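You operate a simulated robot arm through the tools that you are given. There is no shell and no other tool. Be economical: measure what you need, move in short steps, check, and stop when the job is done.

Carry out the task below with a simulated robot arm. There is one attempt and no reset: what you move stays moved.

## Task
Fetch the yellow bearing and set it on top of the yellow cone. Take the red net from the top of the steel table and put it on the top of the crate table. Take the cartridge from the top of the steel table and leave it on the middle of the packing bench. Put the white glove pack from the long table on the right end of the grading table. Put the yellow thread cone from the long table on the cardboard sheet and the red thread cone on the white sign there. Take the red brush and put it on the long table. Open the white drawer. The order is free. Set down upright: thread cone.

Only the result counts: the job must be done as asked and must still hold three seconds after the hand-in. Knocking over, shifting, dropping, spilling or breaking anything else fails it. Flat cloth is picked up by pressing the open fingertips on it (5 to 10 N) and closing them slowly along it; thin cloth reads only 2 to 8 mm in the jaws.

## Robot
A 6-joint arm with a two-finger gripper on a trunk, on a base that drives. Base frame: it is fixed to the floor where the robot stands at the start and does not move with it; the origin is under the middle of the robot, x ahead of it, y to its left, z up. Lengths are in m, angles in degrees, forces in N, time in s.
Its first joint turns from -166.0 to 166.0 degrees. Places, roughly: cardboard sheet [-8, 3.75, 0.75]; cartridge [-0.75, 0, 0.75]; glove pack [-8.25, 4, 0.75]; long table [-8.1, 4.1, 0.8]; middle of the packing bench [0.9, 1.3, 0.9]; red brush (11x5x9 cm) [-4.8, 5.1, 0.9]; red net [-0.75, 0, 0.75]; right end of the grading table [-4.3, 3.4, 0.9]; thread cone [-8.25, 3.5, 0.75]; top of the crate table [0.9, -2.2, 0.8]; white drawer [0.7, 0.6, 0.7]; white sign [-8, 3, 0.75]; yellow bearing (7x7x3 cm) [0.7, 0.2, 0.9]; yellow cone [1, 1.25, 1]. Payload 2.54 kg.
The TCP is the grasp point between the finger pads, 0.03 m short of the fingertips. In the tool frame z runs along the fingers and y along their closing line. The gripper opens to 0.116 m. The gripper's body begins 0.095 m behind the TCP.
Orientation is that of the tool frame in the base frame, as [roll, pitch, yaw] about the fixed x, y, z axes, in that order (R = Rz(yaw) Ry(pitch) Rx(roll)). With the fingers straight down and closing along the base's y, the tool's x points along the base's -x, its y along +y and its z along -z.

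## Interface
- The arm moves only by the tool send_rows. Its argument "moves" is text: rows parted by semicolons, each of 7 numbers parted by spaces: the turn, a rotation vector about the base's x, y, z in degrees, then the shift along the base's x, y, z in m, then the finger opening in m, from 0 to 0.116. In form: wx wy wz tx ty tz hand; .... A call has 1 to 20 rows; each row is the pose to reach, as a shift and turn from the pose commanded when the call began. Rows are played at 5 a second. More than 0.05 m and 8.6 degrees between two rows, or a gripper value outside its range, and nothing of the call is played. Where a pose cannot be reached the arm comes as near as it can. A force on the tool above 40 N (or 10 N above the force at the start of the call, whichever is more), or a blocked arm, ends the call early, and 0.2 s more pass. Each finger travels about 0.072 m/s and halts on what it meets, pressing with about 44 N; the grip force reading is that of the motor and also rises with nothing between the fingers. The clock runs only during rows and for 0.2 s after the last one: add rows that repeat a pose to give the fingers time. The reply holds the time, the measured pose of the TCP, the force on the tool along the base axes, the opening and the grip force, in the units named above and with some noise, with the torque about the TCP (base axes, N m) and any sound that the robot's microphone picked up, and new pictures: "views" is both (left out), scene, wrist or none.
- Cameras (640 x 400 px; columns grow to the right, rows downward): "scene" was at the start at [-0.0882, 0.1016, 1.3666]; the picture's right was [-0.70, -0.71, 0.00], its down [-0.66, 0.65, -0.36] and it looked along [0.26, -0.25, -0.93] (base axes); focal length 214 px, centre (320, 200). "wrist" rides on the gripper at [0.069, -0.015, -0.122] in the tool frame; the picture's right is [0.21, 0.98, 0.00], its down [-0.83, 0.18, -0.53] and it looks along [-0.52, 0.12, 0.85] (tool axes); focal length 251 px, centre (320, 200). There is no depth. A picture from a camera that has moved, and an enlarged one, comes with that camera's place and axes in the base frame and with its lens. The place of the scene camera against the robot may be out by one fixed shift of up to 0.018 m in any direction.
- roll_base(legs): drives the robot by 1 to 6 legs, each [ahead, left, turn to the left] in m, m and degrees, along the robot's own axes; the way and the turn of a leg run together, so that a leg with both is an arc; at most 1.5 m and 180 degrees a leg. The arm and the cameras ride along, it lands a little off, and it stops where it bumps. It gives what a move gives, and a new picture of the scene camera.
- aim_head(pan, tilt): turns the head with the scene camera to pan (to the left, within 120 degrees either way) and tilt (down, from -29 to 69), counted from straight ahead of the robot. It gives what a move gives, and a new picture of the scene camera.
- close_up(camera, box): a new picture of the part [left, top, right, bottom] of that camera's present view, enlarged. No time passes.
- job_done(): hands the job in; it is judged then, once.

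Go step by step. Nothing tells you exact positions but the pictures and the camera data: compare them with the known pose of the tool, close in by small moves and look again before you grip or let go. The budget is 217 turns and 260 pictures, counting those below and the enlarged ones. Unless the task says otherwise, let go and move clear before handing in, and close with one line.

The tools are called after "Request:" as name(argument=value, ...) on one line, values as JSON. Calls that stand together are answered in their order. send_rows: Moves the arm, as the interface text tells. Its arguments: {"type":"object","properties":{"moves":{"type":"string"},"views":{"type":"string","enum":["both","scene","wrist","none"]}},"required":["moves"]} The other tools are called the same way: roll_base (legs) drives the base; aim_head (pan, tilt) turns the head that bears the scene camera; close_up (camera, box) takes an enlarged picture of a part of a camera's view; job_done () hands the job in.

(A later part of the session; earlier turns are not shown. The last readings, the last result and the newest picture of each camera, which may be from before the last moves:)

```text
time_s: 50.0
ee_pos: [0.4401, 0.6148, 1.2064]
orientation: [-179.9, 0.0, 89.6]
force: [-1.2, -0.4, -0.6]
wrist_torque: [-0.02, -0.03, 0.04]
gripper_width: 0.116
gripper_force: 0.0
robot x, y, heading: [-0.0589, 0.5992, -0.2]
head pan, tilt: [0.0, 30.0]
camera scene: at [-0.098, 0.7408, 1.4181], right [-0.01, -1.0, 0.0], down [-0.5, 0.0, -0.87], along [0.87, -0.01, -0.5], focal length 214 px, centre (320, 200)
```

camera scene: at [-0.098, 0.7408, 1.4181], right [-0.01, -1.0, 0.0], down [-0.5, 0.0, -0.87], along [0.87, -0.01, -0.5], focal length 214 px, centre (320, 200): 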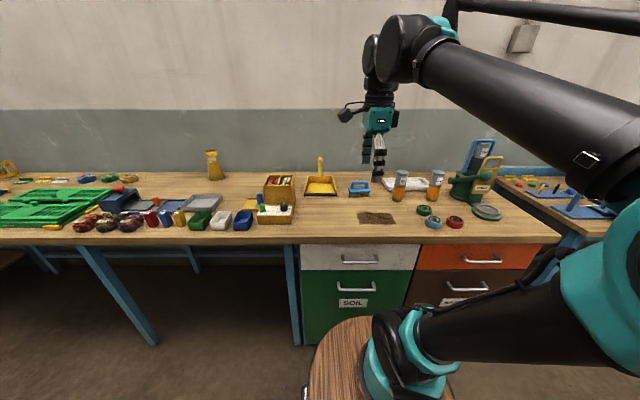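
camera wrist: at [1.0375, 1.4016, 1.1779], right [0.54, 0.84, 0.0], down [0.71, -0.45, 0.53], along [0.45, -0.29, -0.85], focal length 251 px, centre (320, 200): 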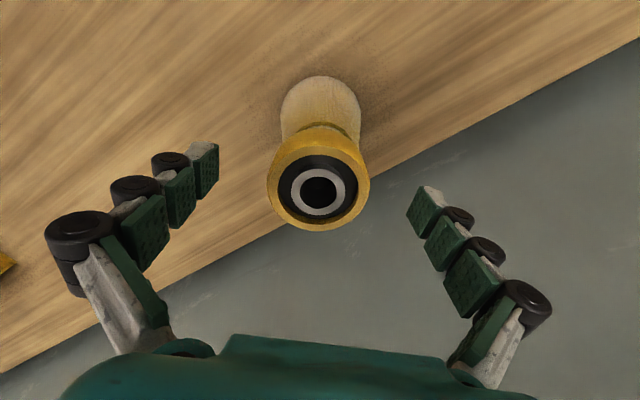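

The white drawer handle is at about (0.55, 0.566, 0.765). I'll back up a bit and swing the tool horizontal, closing vertically, in front of the handle.

Request:
roll_base(legs=[[-0.12, 0, 0]])

Request:
send_rows(moves="0 -8 0 0.007 -0.004 -0.037 0.116;0 -16 0 0.014 -0.008 -0.074 0.116;0 -24 0 0.021 -0.012 -0.111 0.116;0 -32 0 0.028 -0.016 -0.148 0.116;0 -40 0 0.035 -0.02 -0.185 0.116;0 -48 0 0.042 -0.024 -0.222 0.116;0 -56 0 0.049 -0.028 -0.26 0.116;0 -64 0 0.056 -0.032 -0.3 0.116;0 -72 0 0.063 -0.036 -0.335 0.116;0 -80 0 0.07 -0.04 -0.37 0.116;0 -86 0 0.075 -0.043 -0.4 0.116;0 -90 0 0.08 -0.045 -0.43 0.116;0 -90 0 0.08 -0.045 -0.43 0.116")

```text
time_s: 51.3
ee_pos: [0.3178, 0.616, 1.2067]
orientation: [-179.9, 0.1, 89.6]
force: [-0.2, -0.6, -0.4]
wrist_torque: [0.02, -0.03, 0.01]
gripper_width: 0.1158
gripper_force: 0.1
robot x, y, heading: [-0.1818, 0.5999, -0.5]
head pan, tilt: [0.0, 30.0]
camera scene: at [-0.2191, 0.7415, 1.4181], right [-0.01, -1.0, 0.0], down [-0.5, 0.0, -0.87], along [0.87, 0.0, -0.5], focal length 214 px, centre (320, 200)
```

scene: 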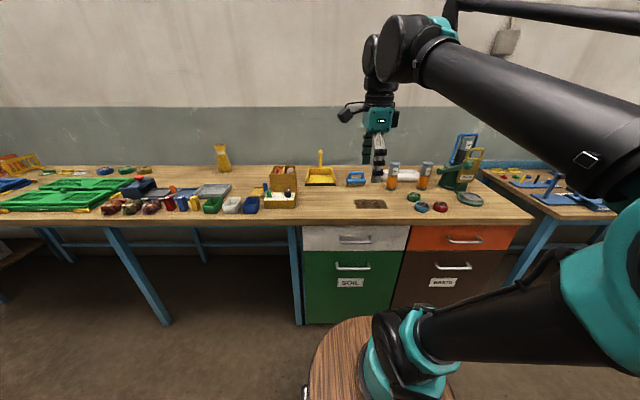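

```text
time_s: 53.6
ee_pos: [0.4551, 0.5739, 0.9828]
orientation: [98.3, -0.2, 90.1]
force: [0.0, 0.0, -1.0]
wrist_torque: [-0.01, 0.03, 0.01]
gripper_width: 0.116
gripper_force: 0.1
out of reach, approached as far as the arm can: row 9, 10, 11
robot x, y, heading: [-0.1821, 0.6008, -0.5]
head pan, tilt: [0.0, 30.0]
stopped in row 11: the arm was blocked; the commanded pose is now the measured one
camera scene: at [-0.2191, 0.7415, 1.4181], right [-0.01, -1.0, 0.0], down [-0.5, 0.0, -0.87], along [0.87, 0.0, -0.5], focal length 214 px, centre (320, 200)
camera wrist: at [0.3323, 0.6426, 0.985], right [0.14, 0.21, 0.97], down [-0.5, -0.83, 0.25], along [0.85, -0.52, -0.01], focal length 251 px, centre (320, 200)
```

scene: 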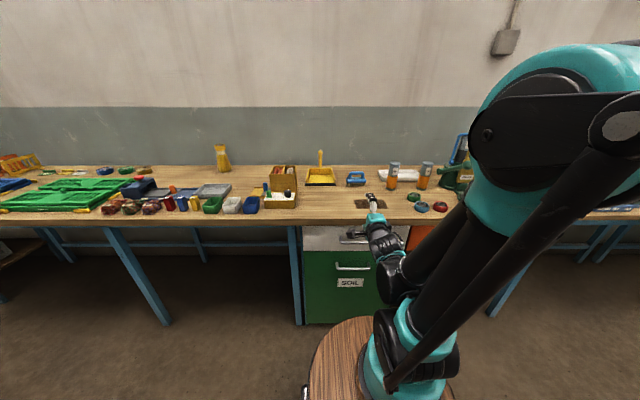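
wrist: 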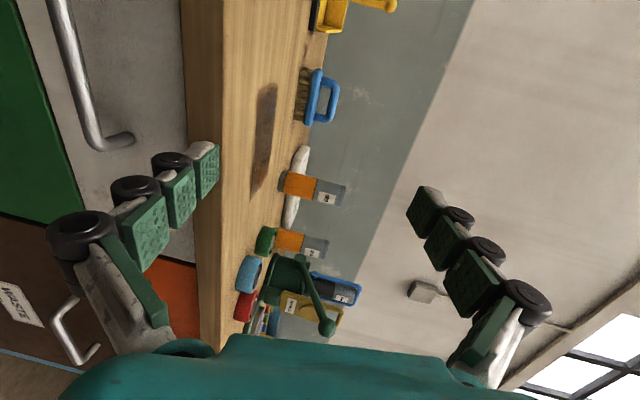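

The arm can't fold this close and low. I'll back off more and extend further instead.

Request:
roll_base(legs=[[-0.2, 0, 0.5]])

Request:
send_rows(moves="0 -2 0 0.04 0 -0.02 0.116;0 -4 0 0.08 0 -0.04 0.116;0 -6 0 0.11 0 -0.07 0.116;0 -8 0 0.14 0 -0.11 0.116;0 -8.3 0 0.15 0 -0.155 0.116;0 -8.3 0 0.15 0 -0.2 0.116;0 -8.3 0 0.15 0 -0.21 0.116;0 -8.3 0 0.15 0 -0.21 0.116")

```text
time_s: 55.2
ee_pos: [0.2583, 0.5766, 0.9819]
orientation: [98.4, -0.2, 90.4]
force: [-0.1, -0.2, -0.2]
wrist_torque: [0.03, 0.02, 0.01]
gripper_width: 0.1159
gripper_force: 0.0
robot x, y, heading: [-0.3789, 0.5985, 0.1]
head pan, tilt: [0.0, 30.0]
camera scene: at [-0.4169, 0.7419, 1.4181], right [0.0, -1.0, 0.0], down [-0.5, 0.0, -0.87], along [0.87, 0.0, -0.5], focal length 214 px, centre (320, 200)
```

scene: 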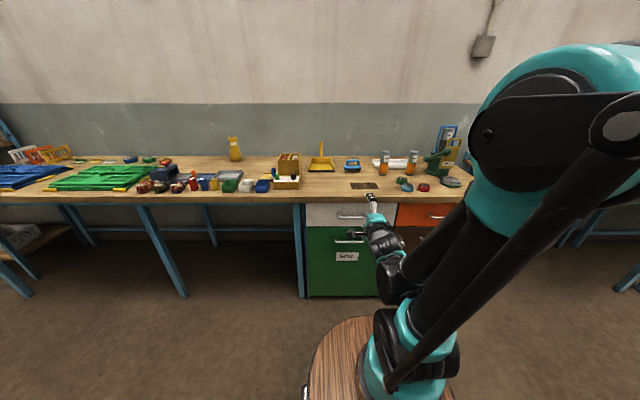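

```text
time_s: 57.0
ee_pos: [0.4901, 0.5865, 0.938]
orientation: [90.4, -0.2, 90.5]
force: [0.4, -0.7, 0.6]
wrist_torque: [0.0, 0.03, 0.03]
gripper_width: 0.1161
gripper_force: 0.1
out of reach, approached as far as the arm can: row 1, 2, 3, 4, 5, 6, 7, 8
robot x, y, heading: [-0.3797, 0.5993, 0.1]
head pan, tilt: [0.0, 30.0]
camera scene: at [-0.4168, 0.7419, 1.4181], right [0.0, -1.0, 0.0], down [-0.5, 0.0, -0.87], along [0.87, 0.0, -0.5], focal length 214 px, centre (320, 200)
camera wrist: at [0.3675, 0.6551, 0.9234], right [0.0, 0.21, 0.98], down [-0.53, -0.83, 0.18], along [0.85, -0.51, 0.11], focal length 251 px, centre (320, 200)
```

scene: 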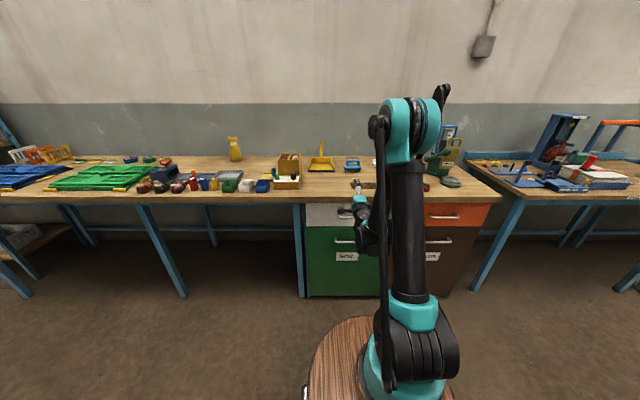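
wrist: 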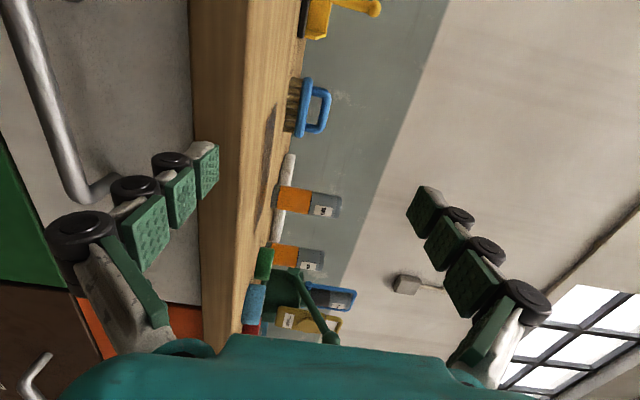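

Horizontal isn't reachable this low. The handle stands off about 4 cm, so I'll use a 45° downward tilt to reach behind the bar.

Request:
send_rows(moves="0 8 0 0.02 0 0.04 0.08;0 16 0 0.03 0 0.068 0.08;0 24 0 0.04 0 0.068 0.08;0 32 0 0.052 0 0.068 0.08;0 40 0 0.052 0 0.068 0.08;0 45 0 0.052 0 0.068 0.08;0 45 0 0.052 0 0.068 0.08;0 45 0 0.052 0 0.068 0.08")

```text
time_s: 58.8
ee_pos: [0.5478, 0.5875, 1.0105]
orientation: [135.0, -0.4, 90.2]
force: [-0.9, -0.3, -0.1]
wrist_torque: [0.0, 0.0, 0.02]
gripper_width: 0.08
gripper_force: 0.1
robot x, y, heading: [-0.3839, 0.5999, -0.0]
head pan, tilt: [0.0, 30.0]
camera scene: at [-0.4169, 0.742, 1.4181], right [0.0, -1.0, 0.0], down [-0.5, 0.0, -0.87], along [0.87, 0.0, -0.5], focal length 214 px, centre (320, 200)
camera wrist: at [0.4501, 0.6551, 1.085], right [0.69, 0.21, 0.69], down [-0.25, -0.83, 0.5], along [0.68, -0.52, -0.52], focal length 251 px, centre (320, 200)
```

scene: 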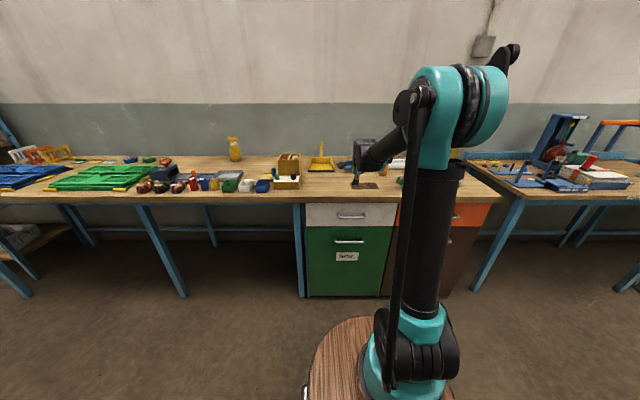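
wrist: 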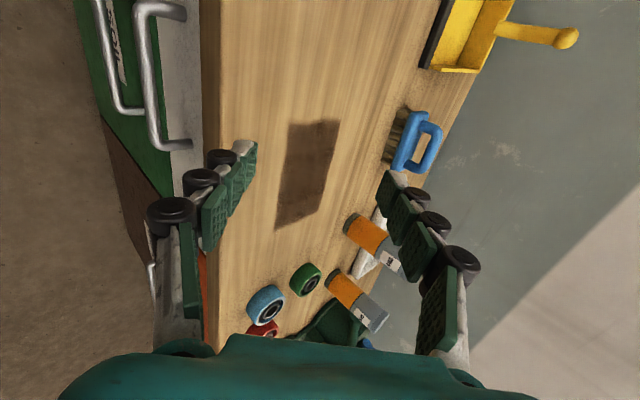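

The two views put the bar at x≈0.537, z≈0.76, centre y≈0.578. I'll go to a pre-pose in front of and above it.

Request:
send_rows(moves="0 0 0 -0.04 -0.003 0 0.05;0 0 0 -0.08 -0.006 0 0.05;0 0 0 -0.11 -0.01 -0.03 0.05;0 0 0 -0.11 -0.01 -0.07 0.05;0 0 0 -0.11 -0.01 -0.11 0.05;0 0 0 -0.11 -0.01 -0.15 0.05;0 0 0 -0.105 -0.01 -0.175 0.05;0 0 0 -0.105 -0.01 -0.175 0.05")

```text
time_s: 60.6
ee_pos: [0.4436, 0.579, 0.8354]
orientation: [135.0, -0.4, 90.2]
force: [0.1, 0.8, -0.6]
wrist_torque: [0.01, -0.01, -0.01]
gripper_width: 0.0501
gripper_force: 0.0
robot x, y, heading: [-0.3766, 0.5991, -0.1]
head pan, tilt: [0.0, 30.0]
camera scene: at [-0.4169, 0.7419, 1.4181], right [0.0, -1.0, 0.0], down [-0.5, 0.0, -0.87], along [0.87, 0.0, -0.5], focal length 214 px, centre (320, 200)
camera wrist: at [0.3458, 0.6463, 0.9103], right [0.69, 0.21, 0.69], down [-0.25, -0.83, 0.5], along [0.68, -0.52, -0.52], focal length 251 px, centre (320, 200)
```

scene: 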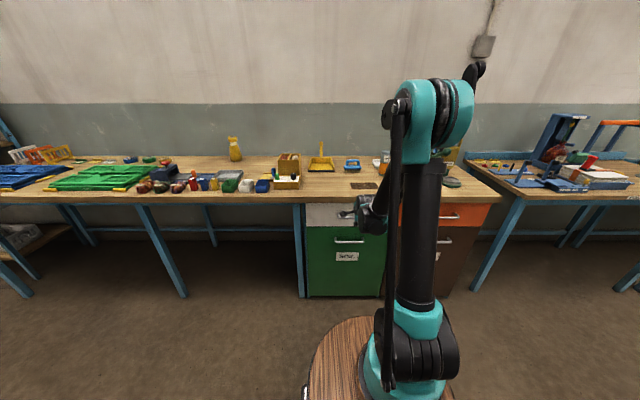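
wrist: 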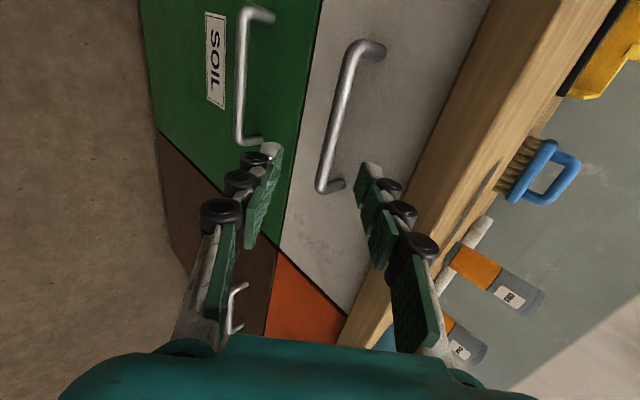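

The bar is confirmed at (0.537, 0.58, 0.76). I'll slide in along the tool direction and close on it.

Request:
send_rows(moves="0 0 0 0.025 0 -0.025 0.05;0 0 0 0.05 0 -0.05 0.05;0 0 0 0.065 0 -0.065 0.05;0 0 0 0.076 0 -0.075 0.05;0 0 0 0.076 0 -0.075 0.05")

```text
time_s: 61.8
ee_pos: [0.5184, 0.5767, 0.7593]
orientation: [135.0, -0.4, 90.2]
force: [0.2, -0.6, -0.3]
wrist_torque: [0.02, -0.02, 0.0]
gripper_width: 0.05
gripper_force: 0.0
robot x, y, heading: [-0.38, 0.6005, -0.1]
head pan, tilt: [0.0, 30.0]
camera scene: at [-0.4169, 0.7419, 1.4181], right [0.0, -1.0, 0.0], down [-0.5, 0.0, -0.87], along [0.87, 0.0, -0.5], focal length 214 px, centre (320, 200)
camera wrist: at [0.4214, 0.6453, 0.8359], right [0.69, 0.21, 0.69], down [-0.25, -0.83, 0.5], along [0.68, -0.52, -0.52], focal length 251 px, centre (320, 200)
```

scene: 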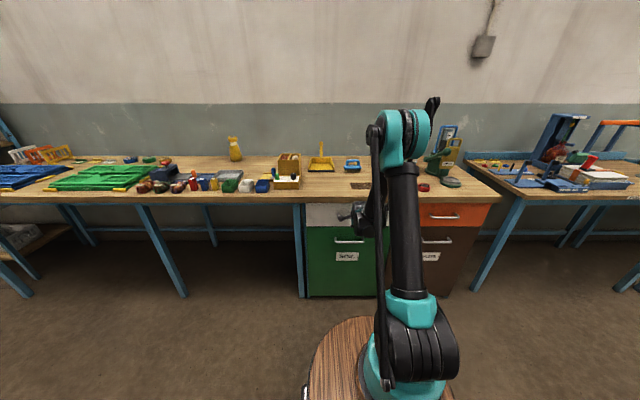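
wrist: 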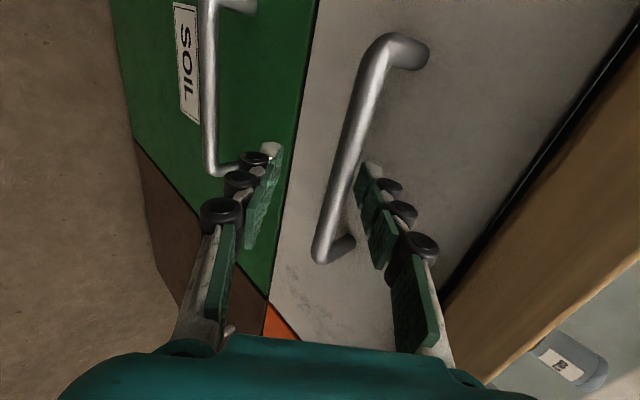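

The bar is between the fingers. I'll close while nudging towards the bar, then pull gently.

Request:
send_rows(moves="0 0 0 0.004 0 0.004 0.04;0 0 0 0.008 0 0.008 0.025;0 0 0 0.008 0 0.008 0.01;0 0 0 0.008 0 0.008 0.005;0 0 0 0.008 0 0.008 0.005", views="wrist")

```text
time_s: 63.0
ee_pos: [0.5268, 0.5763, 0.7684]
orientation: [135.0, -0.4, 90.2]
force: [1.7, 0.3, 7.0]
wrist_torque: [-0.04, -0.08, 0.06]
gripper_width: 0.0127
gripper_force: 39.8
robot x, y, heading: [-0.3777, 0.6028, -0.1]
head pan, tilt: [0.0, 30.0]
camera wrist: at [0.4294, 0.6453, 0.8442], right [0.69, 0.21, 0.69], down [-0.25, -0.83, 0.5], along [0.68, -0.52, -0.52], focal length 251 px, centre (320, 200)
```

wrist: 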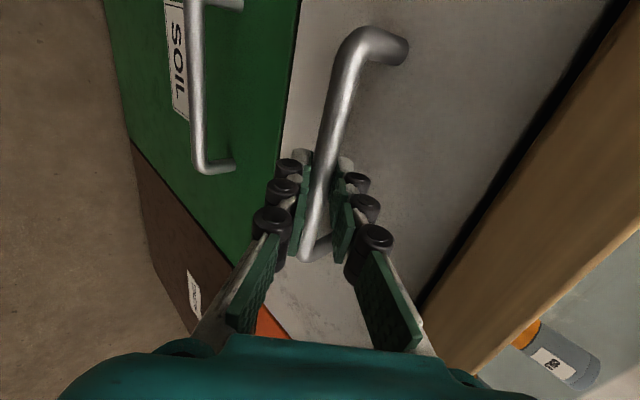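

Gripped on the bar. Pulling now with the arm.

Request:
send_rows(moves="0 0 0 -0.015 0 0 0.005;0 0 0 -0.03 0 0 0.005;0 0 0 -0.045 0 0 0.005;0 0 0 -0.06 0 0 0.005;0 0 0 -0.075 0 0 0.005;0 0 0 -0.09 0 0 0.005;0 0 0 -0.09 0 0 0.005")

```text
time_s: 64.6
ee_pos: [0.4368, 0.5767, 0.7685]
orientation: [135.0, -0.4, 90.2]
force: [-0.6, 8.7, -9.1]
wrist_torque: [0.05, 0.08, 0.1]
gripper_width: 0.0128
gripper_force: 39.6
robot x, y, heading: [-0.3819, 0.6048, -0.0]
head pan, tilt: [0.0, 30.0]
camera scene: at [-0.4166, 0.7423, 1.418], right [0.0, -1.0, 0.0], down [-0.5, 0.0, -0.87], along [0.87, 0.0, -0.5], focal length 214 px, centre (320, 200)
camera wrist: at [0.3406, 0.6453, 0.8444], right [0.69, 0.21, 0.69], down [-0.25, -0.83, 0.5], along [0.68, -0.52, -0.52], focal length 251 px, centre (320, 200)
```

scene: 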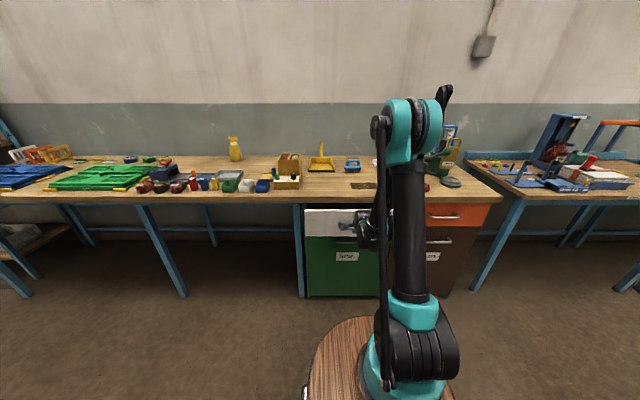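
wrist: 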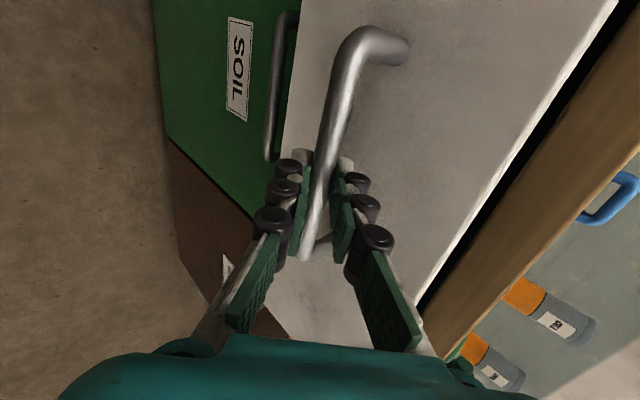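

The drawer is coming out. I'll keep pulling.

Request:
send_rows(moves="0 0 0 -0.015 0 0 0.005;0 0 0 -0.03 0 0 0.005;0 0 0 -0.045 0 0 0.005;0 0 0 -0.06 0 0 0.005;0 0 0 -0.075 0 0 0.005;0 0 0 -0.09 0 0 0.005;0 0 0 -0.09 0 0 0.005", views="none")

Request:
roll_base(legs=[[-0.12, 0, 0]])

```text
time_s: 65.2
ee_pos: [0.407, 0.5773, 0.7693]
orientation: [135.7, -0.3, 90.2]
force: [-0.2, 1.0, -22.3]
wrist_torque: [-0.02, 0.26, 0.09]
gripper_width: 0.0127
gripper_force: 39.6
out of reach, approached as far as the arm can: row 2, 3
robot x, y, heading: [-0.3783, 0.5994, 0.0]
head pan, tilt: [0.0, 30.0]
stopped in row 3: the force on the tool passed its limit at 52 N (the readings are from after the stop); the commanded pose is now the measured one
```

```text
time_s: 66.5
ee_pos: [0.2917, 0.5772, 0.7682]
orientation: [135.7, -0.4, 90.2]
force: [-0.5, -0.1, -4.0]
wrist_torque: [-0.01, 0.01, 0.14]
gripper_width: 0.0129
gripper_force: 39.8
robot x, y, heading: [-0.496, 0.6007, -0.5]
head pan, tilt: [0.0, 30.0]
stopped in leg 1: the force on the tool passed its limit at 41 N (the readings are from after the stop); the commanded pose is now the measured one
camera scene: at [-0.5312, 0.7421, 1.4181], right [0.0, -1.0, 0.0], down [-0.5, 0.0, -0.87], along [0.87, 0.0, -0.5], focal length 214 px, centre (320, 200)
```

scene: 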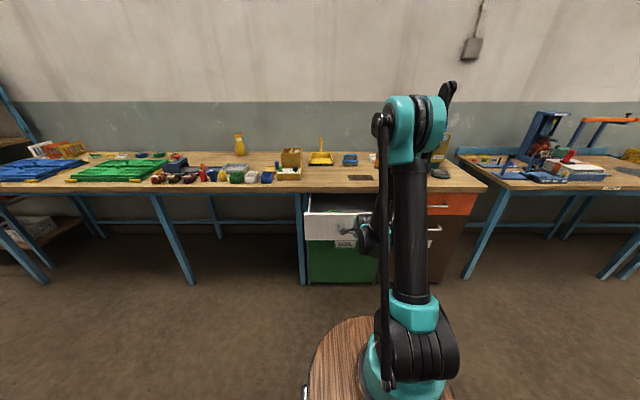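

The drawer is out about 23 cm. I'll try one more small pull to see if it is at its stop.

Request:
roll_base(legs=[[-0.05, 0, 0.4]])

```text
time_s: 67.5
ee_pos: [0.242, 0.5823, 0.7693]
orientation: [135.7, -0.4, 90.6]
force: [-0.8, -37.0, -1.7]
wrist_torque: [-0.35, 0.03, -0.44]
gripper_width: 0.0131
gripper_force: 40.0
robot x, y, heading: [-0.5453, 0.6006, 0.3]
head pan, tilt: [0.0, 30.0]
camera scene: at [-0.5832, 0.7403, 1.4182], right [0.01, -1.0, 0.0], down [-0.5, 0.0, -0.87], along [0.87, 0.01, -0.5], focal length 214 px, centre (320, 200)
```

scene: 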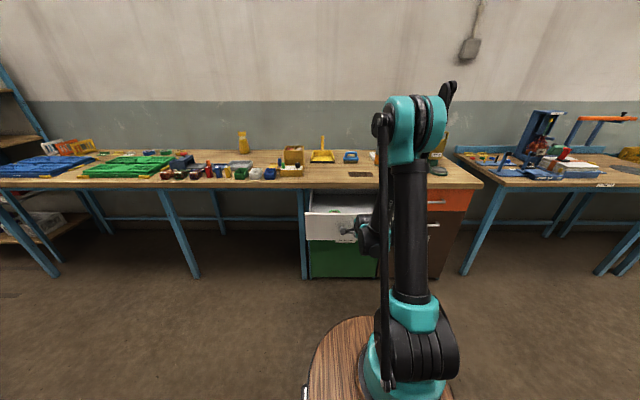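

The drawer is out about 28 cm. I'll open the fingers a little and withdraw along the tool axis.

Request:
send_rows(moves="0 0 0 0 0 0 0.02;0 0 0 0 0 0 0.03;0 0 0 0 0 0 0.03;0 0 0 -0.007 0 0.007 0.035;0 0 0 -0.02 0 0.02 0.04;0 0 0 -0.045 0 0.045 0.05;0 0 0 -0.065 0 0.075 0.05;0 0 0 -0.065 0 0.12 0.05;0 0 0 -0.065 0 0.165 0.05;0 0 0 -0.065 0 0.21 0.05;0 0 0 -0.065 0 0.25 0.05", views="both")

```text
time_s: 69.8
ee_pos: [0.1734, 0.583, 1.0201]
orientation: [135.7, -0.3, 90.6]
force: [0.8, -1.0, -0.7]
wrist_torque: [0.03, -0.01, -0.02]
gripper_width: 0.0499
gripper_force: 0.0
robot x, y, heading: [-0.5411, 0.5986, 0.7]
head pan, tilt: [0.0, 30.0]
camera scene: at [-0.5832, 0.7415, 1.4181], right [0.01, -1.0, 0.0], down [-0.5, 0.0, -0.87], along [0.87, 0.01, -0.5], focal length 214 px, centre (320, 200)
camera wrist: at [0.0773, 0.6502, 1.0973], right [0.7, 0.22, 0.68], down [-0.23, -0.83, 0.5], along [0.68, -0.51, -0.53], focal length 251 px, centre (320, 200)
```

scene: 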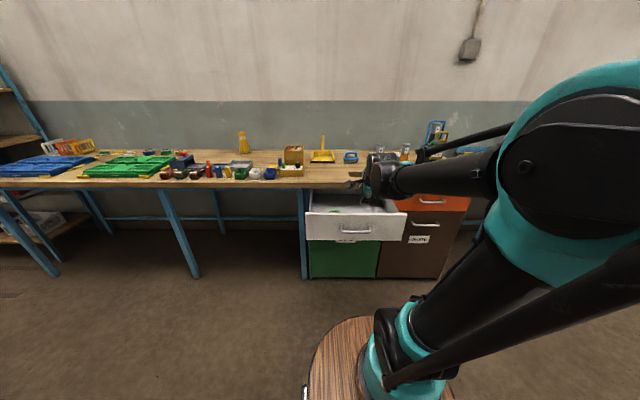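
wrist: 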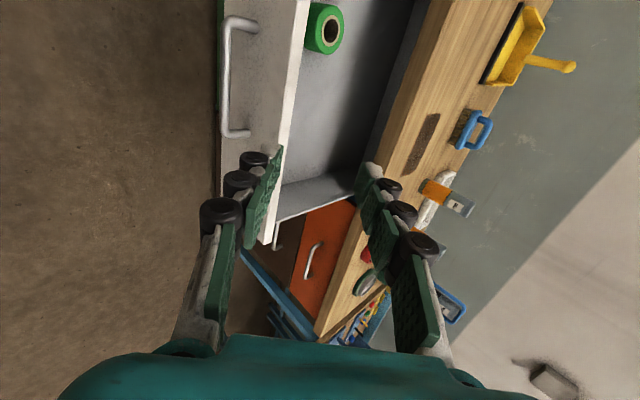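

The drawer is open with nothing disturbed. I'll straighten the tool to point down, pull it in, and look at the steel table.

Request:
send_rows(moves="0 5.5 0 -0.03 0 0.02 0.08;0 11 0 -0.06 0 0.04 0.116;0 16.5 0 -0.09 0 0.06 0.116;0 22 0 -0.12 0 0.08 0.116;0 27.5 0 -0.15 0 0.1 0.116;0 33 0 -0.18 0 0.12 0.116;0 38 0 -0.21 0 0.14 0.116;0 41 0 -0.24 0 0.16 0.116;0 44.3 0 -0.26 0 0.18 0.116", views="none")

Request:
aim_head(pan=-110, tilt=45)

```text
time_s: 71.8
ee_pos: [-0.0831, 0.5816, 1.1996]
orientation: [-179.9, -0.5, 90.2]
force: [-0.4, 1.1, -0.2]
wrist_torque: [0.03, 0.02, -0.01]
gripper_width: 0.1158
gripper_force: 0.0
robot x, y, heading: [-0.5445, 0.6015, 0.2]
head pan, tilt: [0.0, 30.0]
```

```text
time_s: 73.7
ee_pos: [-0.0839, 0.5824, 1.1985]
orientation: [180.0, -0.6, 90.2]
force: [-0.5, 0.2, -0.5]
wrist_torque: [-0.04, -0.04, 0.0]
gripper_width: 0.116
gripper_force: 0.0
robot x, y, heading: [-0.5423, 0.5997, 0.6]
head pan, tilt: [-110.0, 45.0]
camera scene: at [-0.701, 0.6643, 1.3955], right [-0.94, 0.33, 0.0], down [0.24, 0.67, -0.71], along [-0.24, -0.67, -0.71], focal length 214 px, centre (320, 200)
```

scene: 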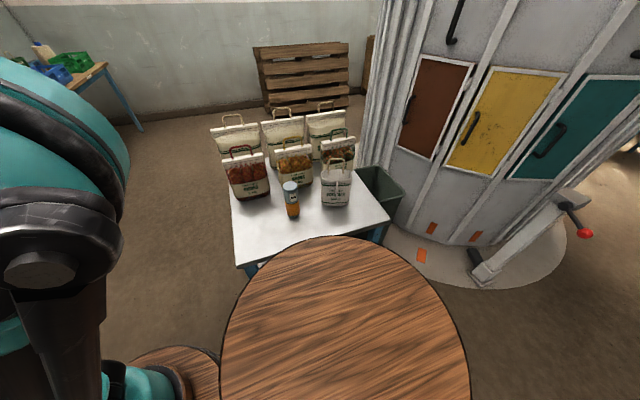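

Request:
close_up(camera="scene", box=[200, 100, 400, 280])

```text
2.22 times, centred on (300, 190) of scene
camera zoom: at [-0.701, 0.6643, 1.3955], right [-0.94, 0.33, 0.0], down [0.24, 0.67, -0.71], along [-0.24, -0.67, -0.71], focal length 477 px, centre (364, 222)
```

zoom: 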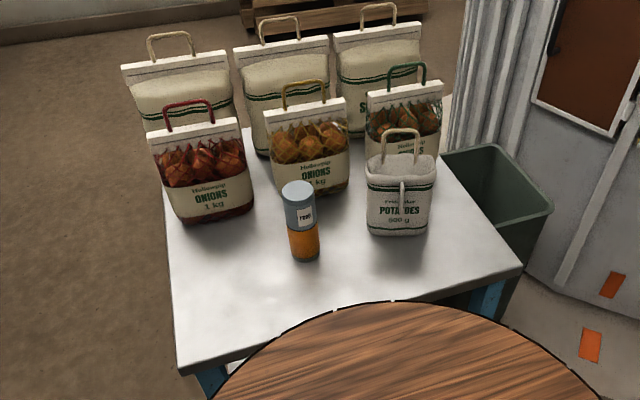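

Red net: onion bag with its red handle at about (-0.655, -0.09), width along x. The cartridge stands at about (-0.785, 0.095). I'll swing the arm round to the right at height towards the cartridge.

Request:
send_rows(moves="0 0 -5.75 -0.004 -0.046 0 0.116;0 0 -11.5 -0.0128 -0.0912 0 0.116;0 0 -17.25 -0.026 -0.1355 0 0.116;0 0 -23 -0.0435 -0.1782 0 0.116;0 0 -28.75 -0.0652 -0.2189 0 0.116;0 0 -34.5 -0.0909 -0.2572 0 0.116;0 0 -40.25 -0.1203 -0.2928 0 0.116;0 0 -46 -0.1531 -0.3252 0 0.116;0 0 -51.75 -0.189 -0.3542 0 0.116;0 0 -57.5 -0.2276 -0.3795 0 0.116;0 0 -63.25 -0.2686 -0.4007 0 0.116;0 0 -69 -0.3115 -0.4178 0 0.116;0 0 -74.75 -0.3558 -0.4304 0 0.116;0 0 -80.5 -0.4013 -0.4386 0 0.116;0 0 -86.25 -0.4473 -0.4421 0 0.116;0 0 -92 -0.4934 -0.4411 0 0.116;0 0 -97.75 -0.5392 -0.4354 0 0.116;0 0 -103.5 -0.5842 -0.4251 0 0.116;0 0 -109.25 -0.6279 -0.4104 0 0.116;0 0 -115 -0.67 -0.3914 0 0.116")

```text
time_s: 77.9
ee_pos: [-0.7535, 0.191, 1.1997]
orientation: [-179.9, -0.6, -24.8]
force: [0.4, 0.3, 0.2]
wrist_torque: [-0.03, 0.07, -0.03]
gripper_width: 0.116
gripper_force: 0.0
robot x, y, heading: [-0.5488, 0.5995, 0.6]
head pan, tilt: [-110.0, 45.0]
camera scene: at [-0.7007, 0.6641, 1.3955], right [-0.94, 0.34, 0.0], down [0.24, 0.67, -0.71], along [-0.24, -0.67, -0.71], focal length 214 px, centre (320, 200)
camera wrist: at [-0.6859, 0.1757, 1.322], right [-0.22, -0.98, 0.0], down [-0.83, 0.18, 0.52], along [-0.51, 0.11, -0.85], focal length 251 px, centre (320, 200)
```

scene: 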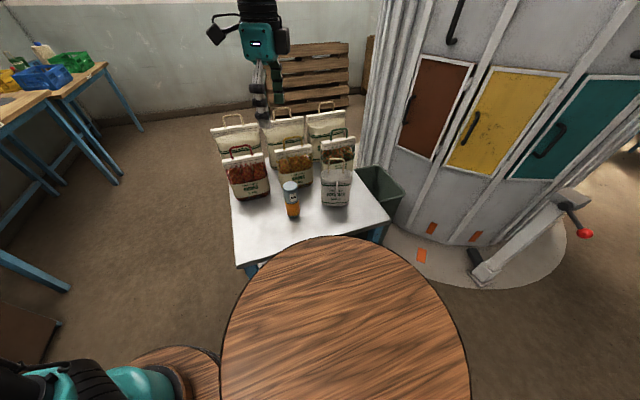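
wrist: 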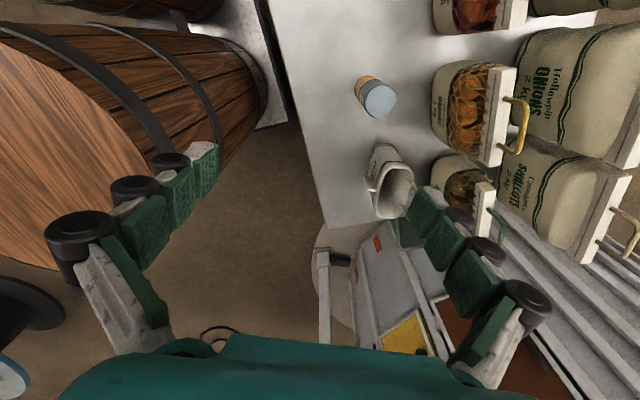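

The cartridge is at about (-0.778, 0.095). I'll move over it and come down.

Request:
send_rows(moves="0 0 0 -0.01 -0.04 0 0.116;0 0 0 -0.02 -0.08 0 0.116;0 0 0 -0.025 -0.096 -0.04 0.116;0 0 0 -0.025 -0.096 -0.09 0.116;0 0 0 -0.025 -0.096 -0.14 0.116;0 0 0 -0.025 -0.096 -0.19 0.116;0 0 0 -0.025 -0.096 -0.22 0.116;0 0 0 -0.025 -0.096 -0.22 0.116", views="wrist")

Request:
close_up(camera="scene", box=[200, 80, 400, 280])

```text
time_s: 79.7
ee_pos: [-0.7793, 0.0929, 0.9796]
orientation: [-180.0, -0.6, -24.8]
force: [0.5, -0.8, -0.1]
wrist_torque: [0.01, 0.04, 0.02]
gripper_width: 0.1157
gripper_force: 0.0
robot x, y, heading: [-0.5466, 0.6035, 0.5]
head pan, tilt: [-110.0, 45.0]
camera wrist: at [-0.7124, 0.0787, 1.1015], right [-0.21, -0.98, 0.0], down [-0.83, 0.18, 0.52], along [-0.51, 0.11, -0.85], focal length 251 px, centre (320, 200)
```

wrist: 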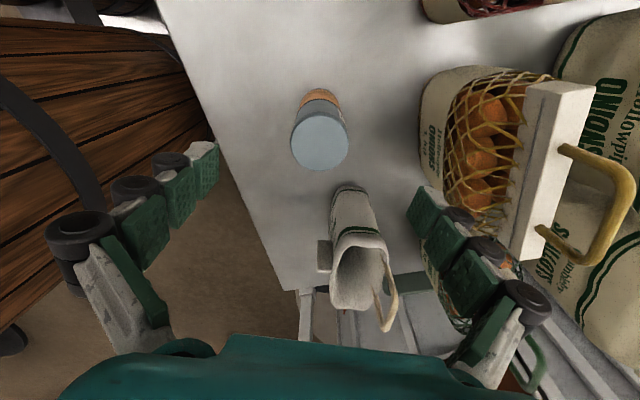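

```text
2.00 times, centred on (300, 180) of scene
camera zoom: at [-0.701, 0.6642, 1.3955], right [-0.94, 0.34, 0.0], down [0.24, 0.67, -0.71], along [-0.24, -0.67, -0.71], focal length 429 px, centre (360, 240)
```

zoom: 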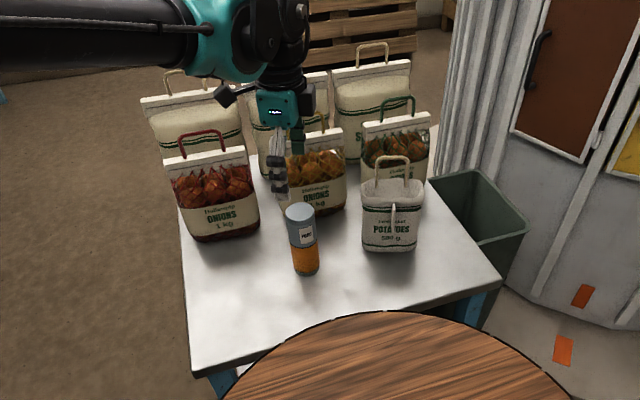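

Well centred, with clearance to the nets. I'll descend, grip and lift.

Request:
send_rows(moves="0 0 0 -0.003 0.001 -0.04 0.116;0 0 0 -0.003 0.001 -0.08 0.116;0 0 0 -0.003 0.001 -0.12 0.116;0 0 0 -0.003 0.001 -0.145 0.116;0 0 0 -0.003 0.001 -0.145 0.09;0 0 0 -0.003 0.001 -0.145 0.065;0 0 0 -0.003 0.001 -0.145 0.05;0 0 0 -0.003 0.001 -0.145 0.035;0 0 0 -0.003 0.001 -0.145 0.035", views="wrist")

```text
time_s: 81.7
ee_pos: [-0.7801, 0.0986, 0.8338]
orientation: [180.0, -0.6, -24.8]
force: [0.0, -1.3, 2.6]
wrist_torque: [-0.05, -0.03, 0.03]
gripper_width: 0.0505
gripper_force: 43.9
robot x, y, heading: [-0.5435, 0.5988, 0.5]
head pan, tilt: [-110.0, 45.0]
camera wrist: at [-0.7133, 0.084, 0.9563], right [-0.21, -0.98, 0.0], down [-0.83, 0.18, 0.52], along [-0.51, 0.11, -0.85], focal length 251 px, centre (320, 200)
```

wrist: 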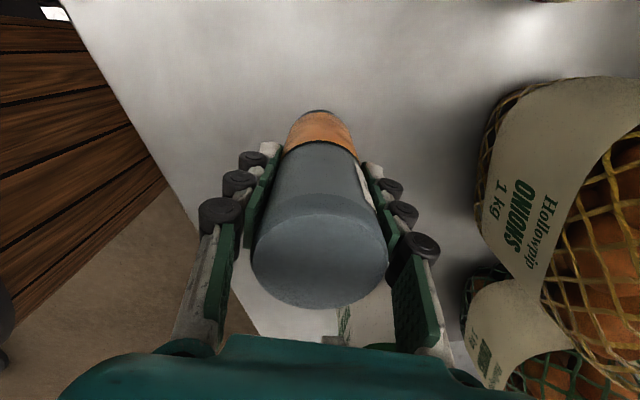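

Cartridge gripped (50 mm). I'll lift it clear and swing the arm back to the front.

Request:
send_rows(moves="0 0 0 0 0 0.04 0.035;0 0 0 0 0 0.09 0.035;0 0 0 0 0 0.14 0.035;0 0 0 0 0 0.19 0.035;0 0 0 0 0.02 0.24 0.035;0 0 0 0.01 0.05 0.28 0.035;0 0 0 0.02 0.075 0.32 0.035;0 0 0 0.028 0.095 0.36 0.035;0 0 0 0.028 0.095 0.366 0.035", views="scene")

Request:
send_rows(moves="0 0 5.75 0.0421 -0.019 0 0.035;0 0 11.5 0.0858 -0.0337 0 0.035;0 0 17.25 0.1308 -0.044 0 0.035;0 0 23 0.1766 -0.0497 0 0.035;0 0 28.75 0.2227 -0.0507 0 0.035;0 0 34.5 0.2687 -0.0472 0 0.035;0 0 40.25 0.3142 -0.039 0 0.035;0 0 46 0.3585 -0.0264 0 0.035;0 0 51.75 0.4014 -0.0093 0 0.035;0 0 57.5 0.4424 0.0119 0 0.035;0 0 63.25 0.481 0.0372 0 0.035;0 0 69 0.5169 0.0662 0 0.035;0 0 74.75 0.5497 0.0986 0 0.035;0 0 80.5 0.5791 0.1342 0 0.035;0 0 86.25 0.6048 0.1725 0 0.035;0 0 92 0.6265 0.2132 0 0.035;0 0 97.75 0.644 0.2559 0 0.035;0 0 103.5 0.6572 0.3002 0 0.035;0 0 109.25 0.666 0.3454 0 0.035;0 0 115 0.67 0.3914 0 0.035", views="none")

Request:
aim_head(pan=0, tilt=40)

```text
refused: row 5 steps farther than a row can; nothing moved
```

```text
time_s: 85.9
ee_pos: [-0.1136, 0.4878, 0.8336]
orientation: [180.0, -0.5, 90.2]
force: [0.5, 0.1, -3.0]
wrist_torque: [0.0, 0.0, 0.02]
gripper_width: 0.0504
gripper_force: 44.0
robot x, y, heading: [-0.5424, 0.5994, 0.6]
head pan, tilt: [-110.0, 45.0]
```

```text
time_s: 87.8
ee_pos: [-0.1138, 0.4868, 0.8342]
orientation: [180.0, -0.6, 90.1]
force: [-0.5, -0.6, -4.2]
wrist_torque: [0.01, 0.02, 0.0]
gripper_width: 0.0503
gripper_force: 43.7
robot x, y, heading: [-0.5424, 0.6001, 0.1]
head pan, tilt: [0.0, 40.0]
camera scene: at [-0.5886, 0.7414, 1.4027], right [0.01, -1.0, 0.0], down [-0.64, 0.0, -0.77], along [0.77, 0.0, -0.64], focal length 214 px, centre (320, 200)
```

scene: 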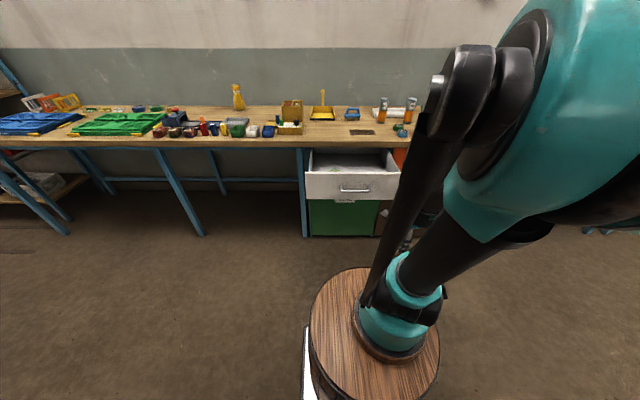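

The lift row was refused, so the swing ran at low height. I must check that nothing on the steel table was touched.

Request:
aim_head(pan=-110, tilt=45)

Request:
close_up(camera="scene", box=[200, 100, 400, 280])

```text
time_s: 89.7
ee_pos: [-0.1148, 0.4868, 0.833]
orientation: [179.9, -0.6, 90.2]
force: [-0.3, 0.0, -4.0]
wrist_torque: [0.03, 0.0, -0.01]
gripper_width: 0.0503
gripper_force: 43.4
robot x, y, heading: [-0.5503, 0.6008, 0.6]
head pan, tilt: [-110.0, 45.0]
camera scene: at [-0.7009, 0.6643, 1.3955], right [-0.94, 0.33, 0.0], down [0.24, 0.67, -0.71], along [-0.24, -0.67, -0.71], focal length 214 px, centre (320, 200)
```

scene: 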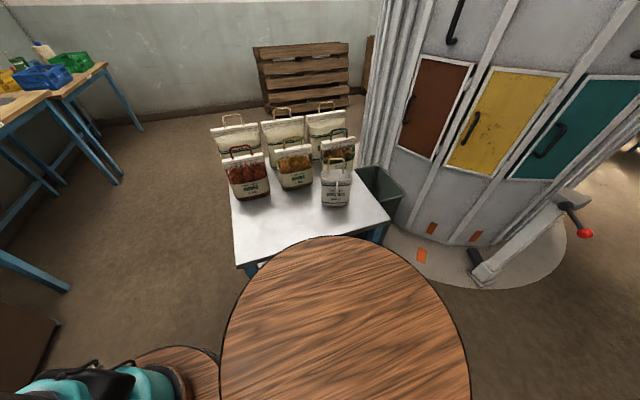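

```text
2.22 times, centred on (300, 190) of scene
camera zoom: at [-0.7009, 0.6643, 1.3955], right [-0.94, 0.33, 0.0], down [0.24, 0.67, -0.71], along [-0.24, -0.67, -0.71], focal length 477 px, centre (364, 222)
```

zoom: 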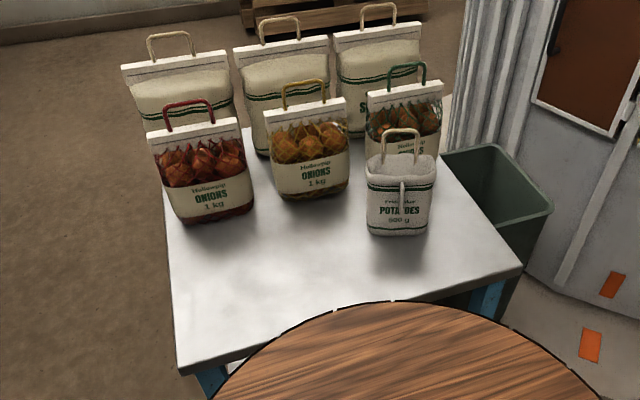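

Nothing else moved and the cartridge is in hand. I'll raise it and drive round the open drawer to the packing bench.

Request:
send_rows(moves="0 0 0 0 0 0.045 0.035;0 0 0 0 0 0.09 0.035;0 0 0 0 0 0.135 0.035;0 0 0 0 0 0.18 0.035;0 0 0 0 0 0.225 0.035;0 0 0 0 0 0.27 0.035;0 0 0 0 0 0.315 0.035;0 0 0 0 0 0.35 0.035", views="wrist")

Request:
roll_base(legs=[[0, 0.68, 0], [0.62, 0, -0.3]])

Request:
aim_head(pan=0, tilt=45)

```text
time_s: 91.5
ee_pos: [-0.111, 0.49, 1.1852]
orientation: [180.0, -0.5, 90.1]
force: [0.5, -0.4, -2.7]
wrist_torque: [0.02, 0.01, 0.01]
gripper_width: 0.0505
gripper_force: 44.0
robot x, y, heading: [-0.5443, 0.598, 0.2]
head pan, tilt: [-110.0, 45.0]
camera wrist: at [-0.1267, 0.5585, 1.3069], right [0.98, 0.22, 0.0], down [0.18, -0.83, 0.52], along [0.12, -0.51, -0.85], focal length 251 px, centre (320, 200)
```

wrist: 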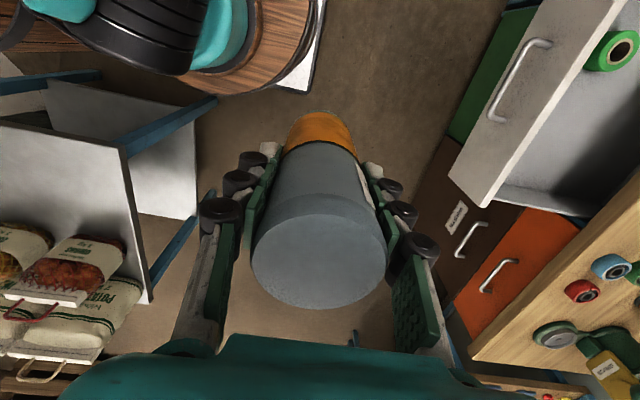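

```text
time_s: 98.4
ee_pos: [0.508, 1.1978, 1.1834]
orientation: [-180.0, -0.5, 90.8]
force: [0.3, 1.1, -4.1]
wrist_torque: [0.04, 0.01, 0.01]
gripper_width: 0.0503
gripper_force: 43.6
robot x, y, heading: [0.0746, 1.3074, 1.0]
head pan, tilt: [-110.0, 45.0]
camera scene: at [-0.0839, 1.3653, 1.3955], right [-0.95, 0.33, 0.0], down [0.23, 0.67, -0.71], along [-0.23, -0.67, -0.71], focal length 214 px, centre (320, 200)
```

scene: 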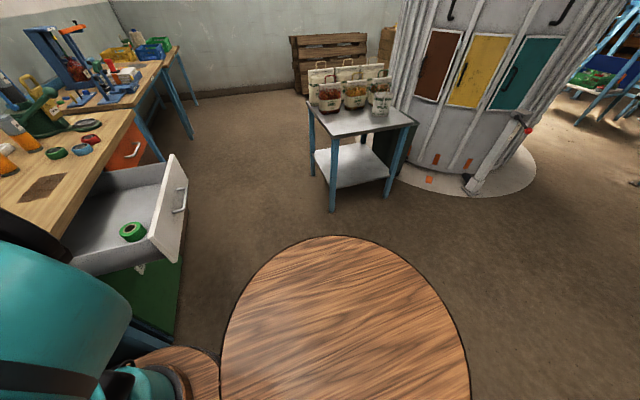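

```text
time_s: 100.3
ee_pos: [0.5068, 1.1974, 1.183]
orientation: [-179.9, -0.6, 90.8]
force: [0.2, 0.0, -3.5]
wrist_torque: [0.02, -0.01, 0.0]
gripper_width: 0.0503
gripper_force: 43.5
robot x, y, heading: [0.0721, 1.3035, 0.9]
head pan, tilt: [0.0, 45.0]
camera scene: at [0.0239, 1.4436, 1.3955], right [0.02, -1.0, 0.0], down [-0.71, -0.01, -0.71], along [0.71, 0.01, -0.71], focal length 214 px, centre (320, 200)
```

scene: 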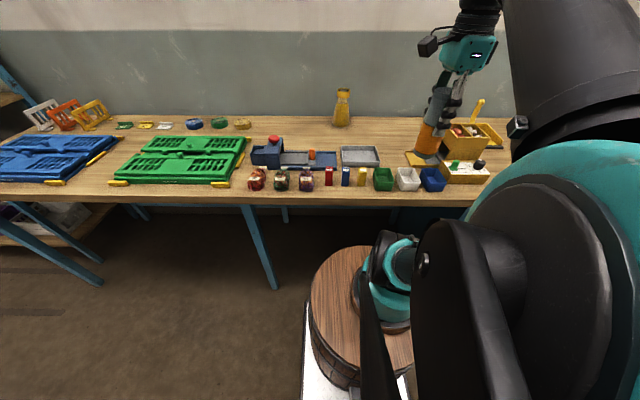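

The middle spot behind the grey tray, around (0.94, 1.30), is free. I'll carry the cartridge above it.

Request:
send_rows(moves="0 0 0 0.0433 0.0102 0 0.035;0 0 0 0.0866 0.0204 0 0.035;0 0 0 0.13 0.0306 0 0.035;0 0 0 0.1732 0.0408 0 0.035;0 0 0 0.2165 0.051 0 0.035;0 0 0 0.26 0.0612 0 0.035;0 0 0 0.3031 0.0714 0 0.035;0 0 0 0.3464 0.0816 0 0.035;0 0 0 0.39 0.092 0 0.035;0 0 0 0.433 0.102 0 0.035;0 0 0 0.433 0.102 -0.04 0.035;0 0 0 0.433 0.102 -0.08 0.035;0 0 0 0.433 0.102 -0.12 0.035;0 0 0 0.433 0.102 -0.16 0.035;0 0 0 0.433 0.102 -0.19 0.035;0 0 0 0.433 0.102 -0.19 0.035")

Request:
close_up(camera="scene", box=[290, 70, 430, 190])

```text
time_s: 103.7
ee_pos: [0.9401, 1.3003, 0.9931]
orientation: [-179.9, -0.6, 90.8]
force: [-0.8, -0.1, -2.6]
wrist_torque: [-0.02, -0.02, -0.01]
gripper_width: 0.0502
gripper_force: 44.2
robot x, y, heading: [0.0754, 1.3007, 1.0]
head pan, tilt: [0.0, 45.0]
camera scene: at [0.024, 1.4437, 1.3955], right [0.02, -1.0, 0.0], down [-0.71, -0.01, -0.71], along [0.71, 0.01, -0.71], focal length 214 px, centre (320, 200)
camera wrist: at [0.9241, 1.3667, 1.1158], right [0.97, 0.23, 0.0], down [0.19, -0.83, 0.52], along [0.12, -0.51, -0.85], focal length 251 px, centre (320, 200)
```

scene: 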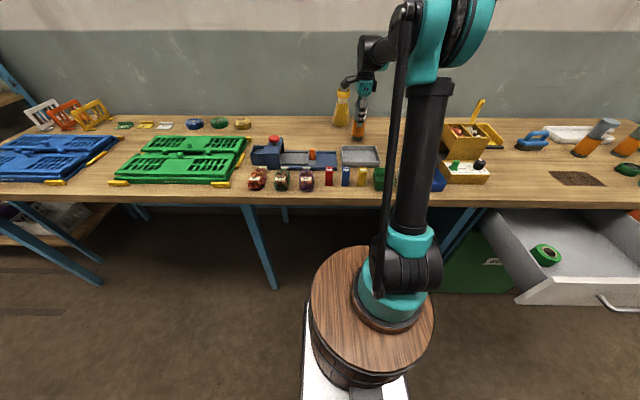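
wrist: 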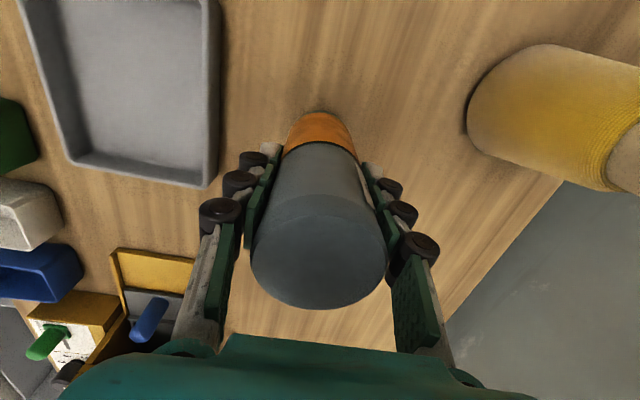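

```text
3.33 times, centred on (360, 130) of scene
camera zoom: at [0.024, 1.4437, 1.3955], right [0.02, -1.0, 0.0], down [-0.71, -0.01, -0.71], along [0.71, 0.01, -0.71], focal length 715 px, centre (187, 433)
```

zoom: 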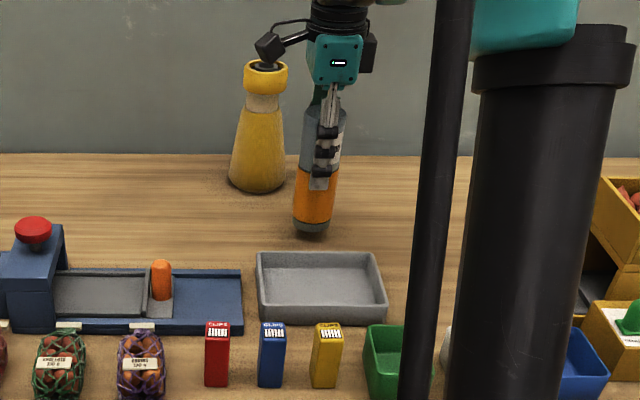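

Free spot confirmed. Lowering carefully to contact.

Request:
send_rows(moves="0 0 0 0 0 -0.01 0.035;0 0 0 0 0 -0.02 0.035;0 0 0 0 0 -0.023 0.035;0 0 0 0 0 -0.023 0.035", views="none")

Request:
send_rows(moves="0 0 0 0 0 -0.003 0.035;0 0 0 0 0 -0.003 0.035", views="none")

Request:
close_up(camera="scene", box=[330, 70, 390, 170])

```text
time_s: 104.6
ee_pos: [0.9413, 1.3014, 0.9735]
orientation: [179.9, -0.6, 90.8]
force: [-3.4, -0.4, 14.4]
wrist_torque: [0.01, 0.33, 0.03]
gripper_width: 0.0505
gripper_force: 43.9
robot x, y, heading: [0.0752, 1.305, 1.1]
head pan, tilt: [0.0, 45.0]
stopped in row 4: the force on the tool passed its limit at 40 N (the readings are from after the stop); the commanded pose is now the measured one
```

```text
time_s: 105.2
ee_pos: [0.9418, 1.2982, 0.9688]
orientation: [179.9, -0.6, 90.8]
force: [-2.7, 0.9, 2.8]
wrist_torque: [-0.05, 0.07, -0.01]
gripper_width: 0.0506
gripper_force: 44.1
robot x, y, heading: [0.0738, 1.2997, 1.2]
head pan, tilt: [0.0, 45.0]
```

```text
4.00 times, centred on (360, 120) of scene
camera zoom: at [0.0237, 1.4437, 1.3954], right [0.02, -1.0, 0.0], down [-0.71, -0.01, -0.71], along [0.71, 0.01, -0.71], focal length 858 px, centre (160, 520)
```

zoom: 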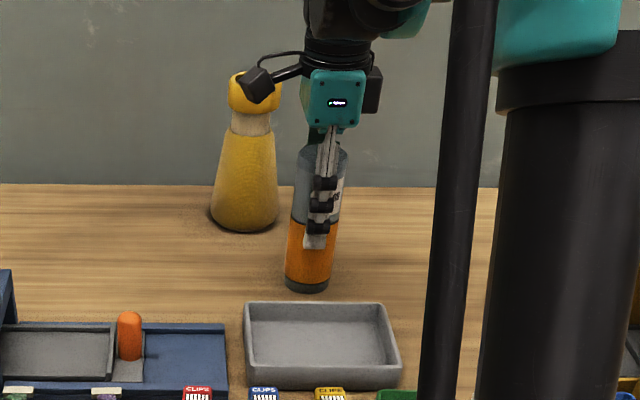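

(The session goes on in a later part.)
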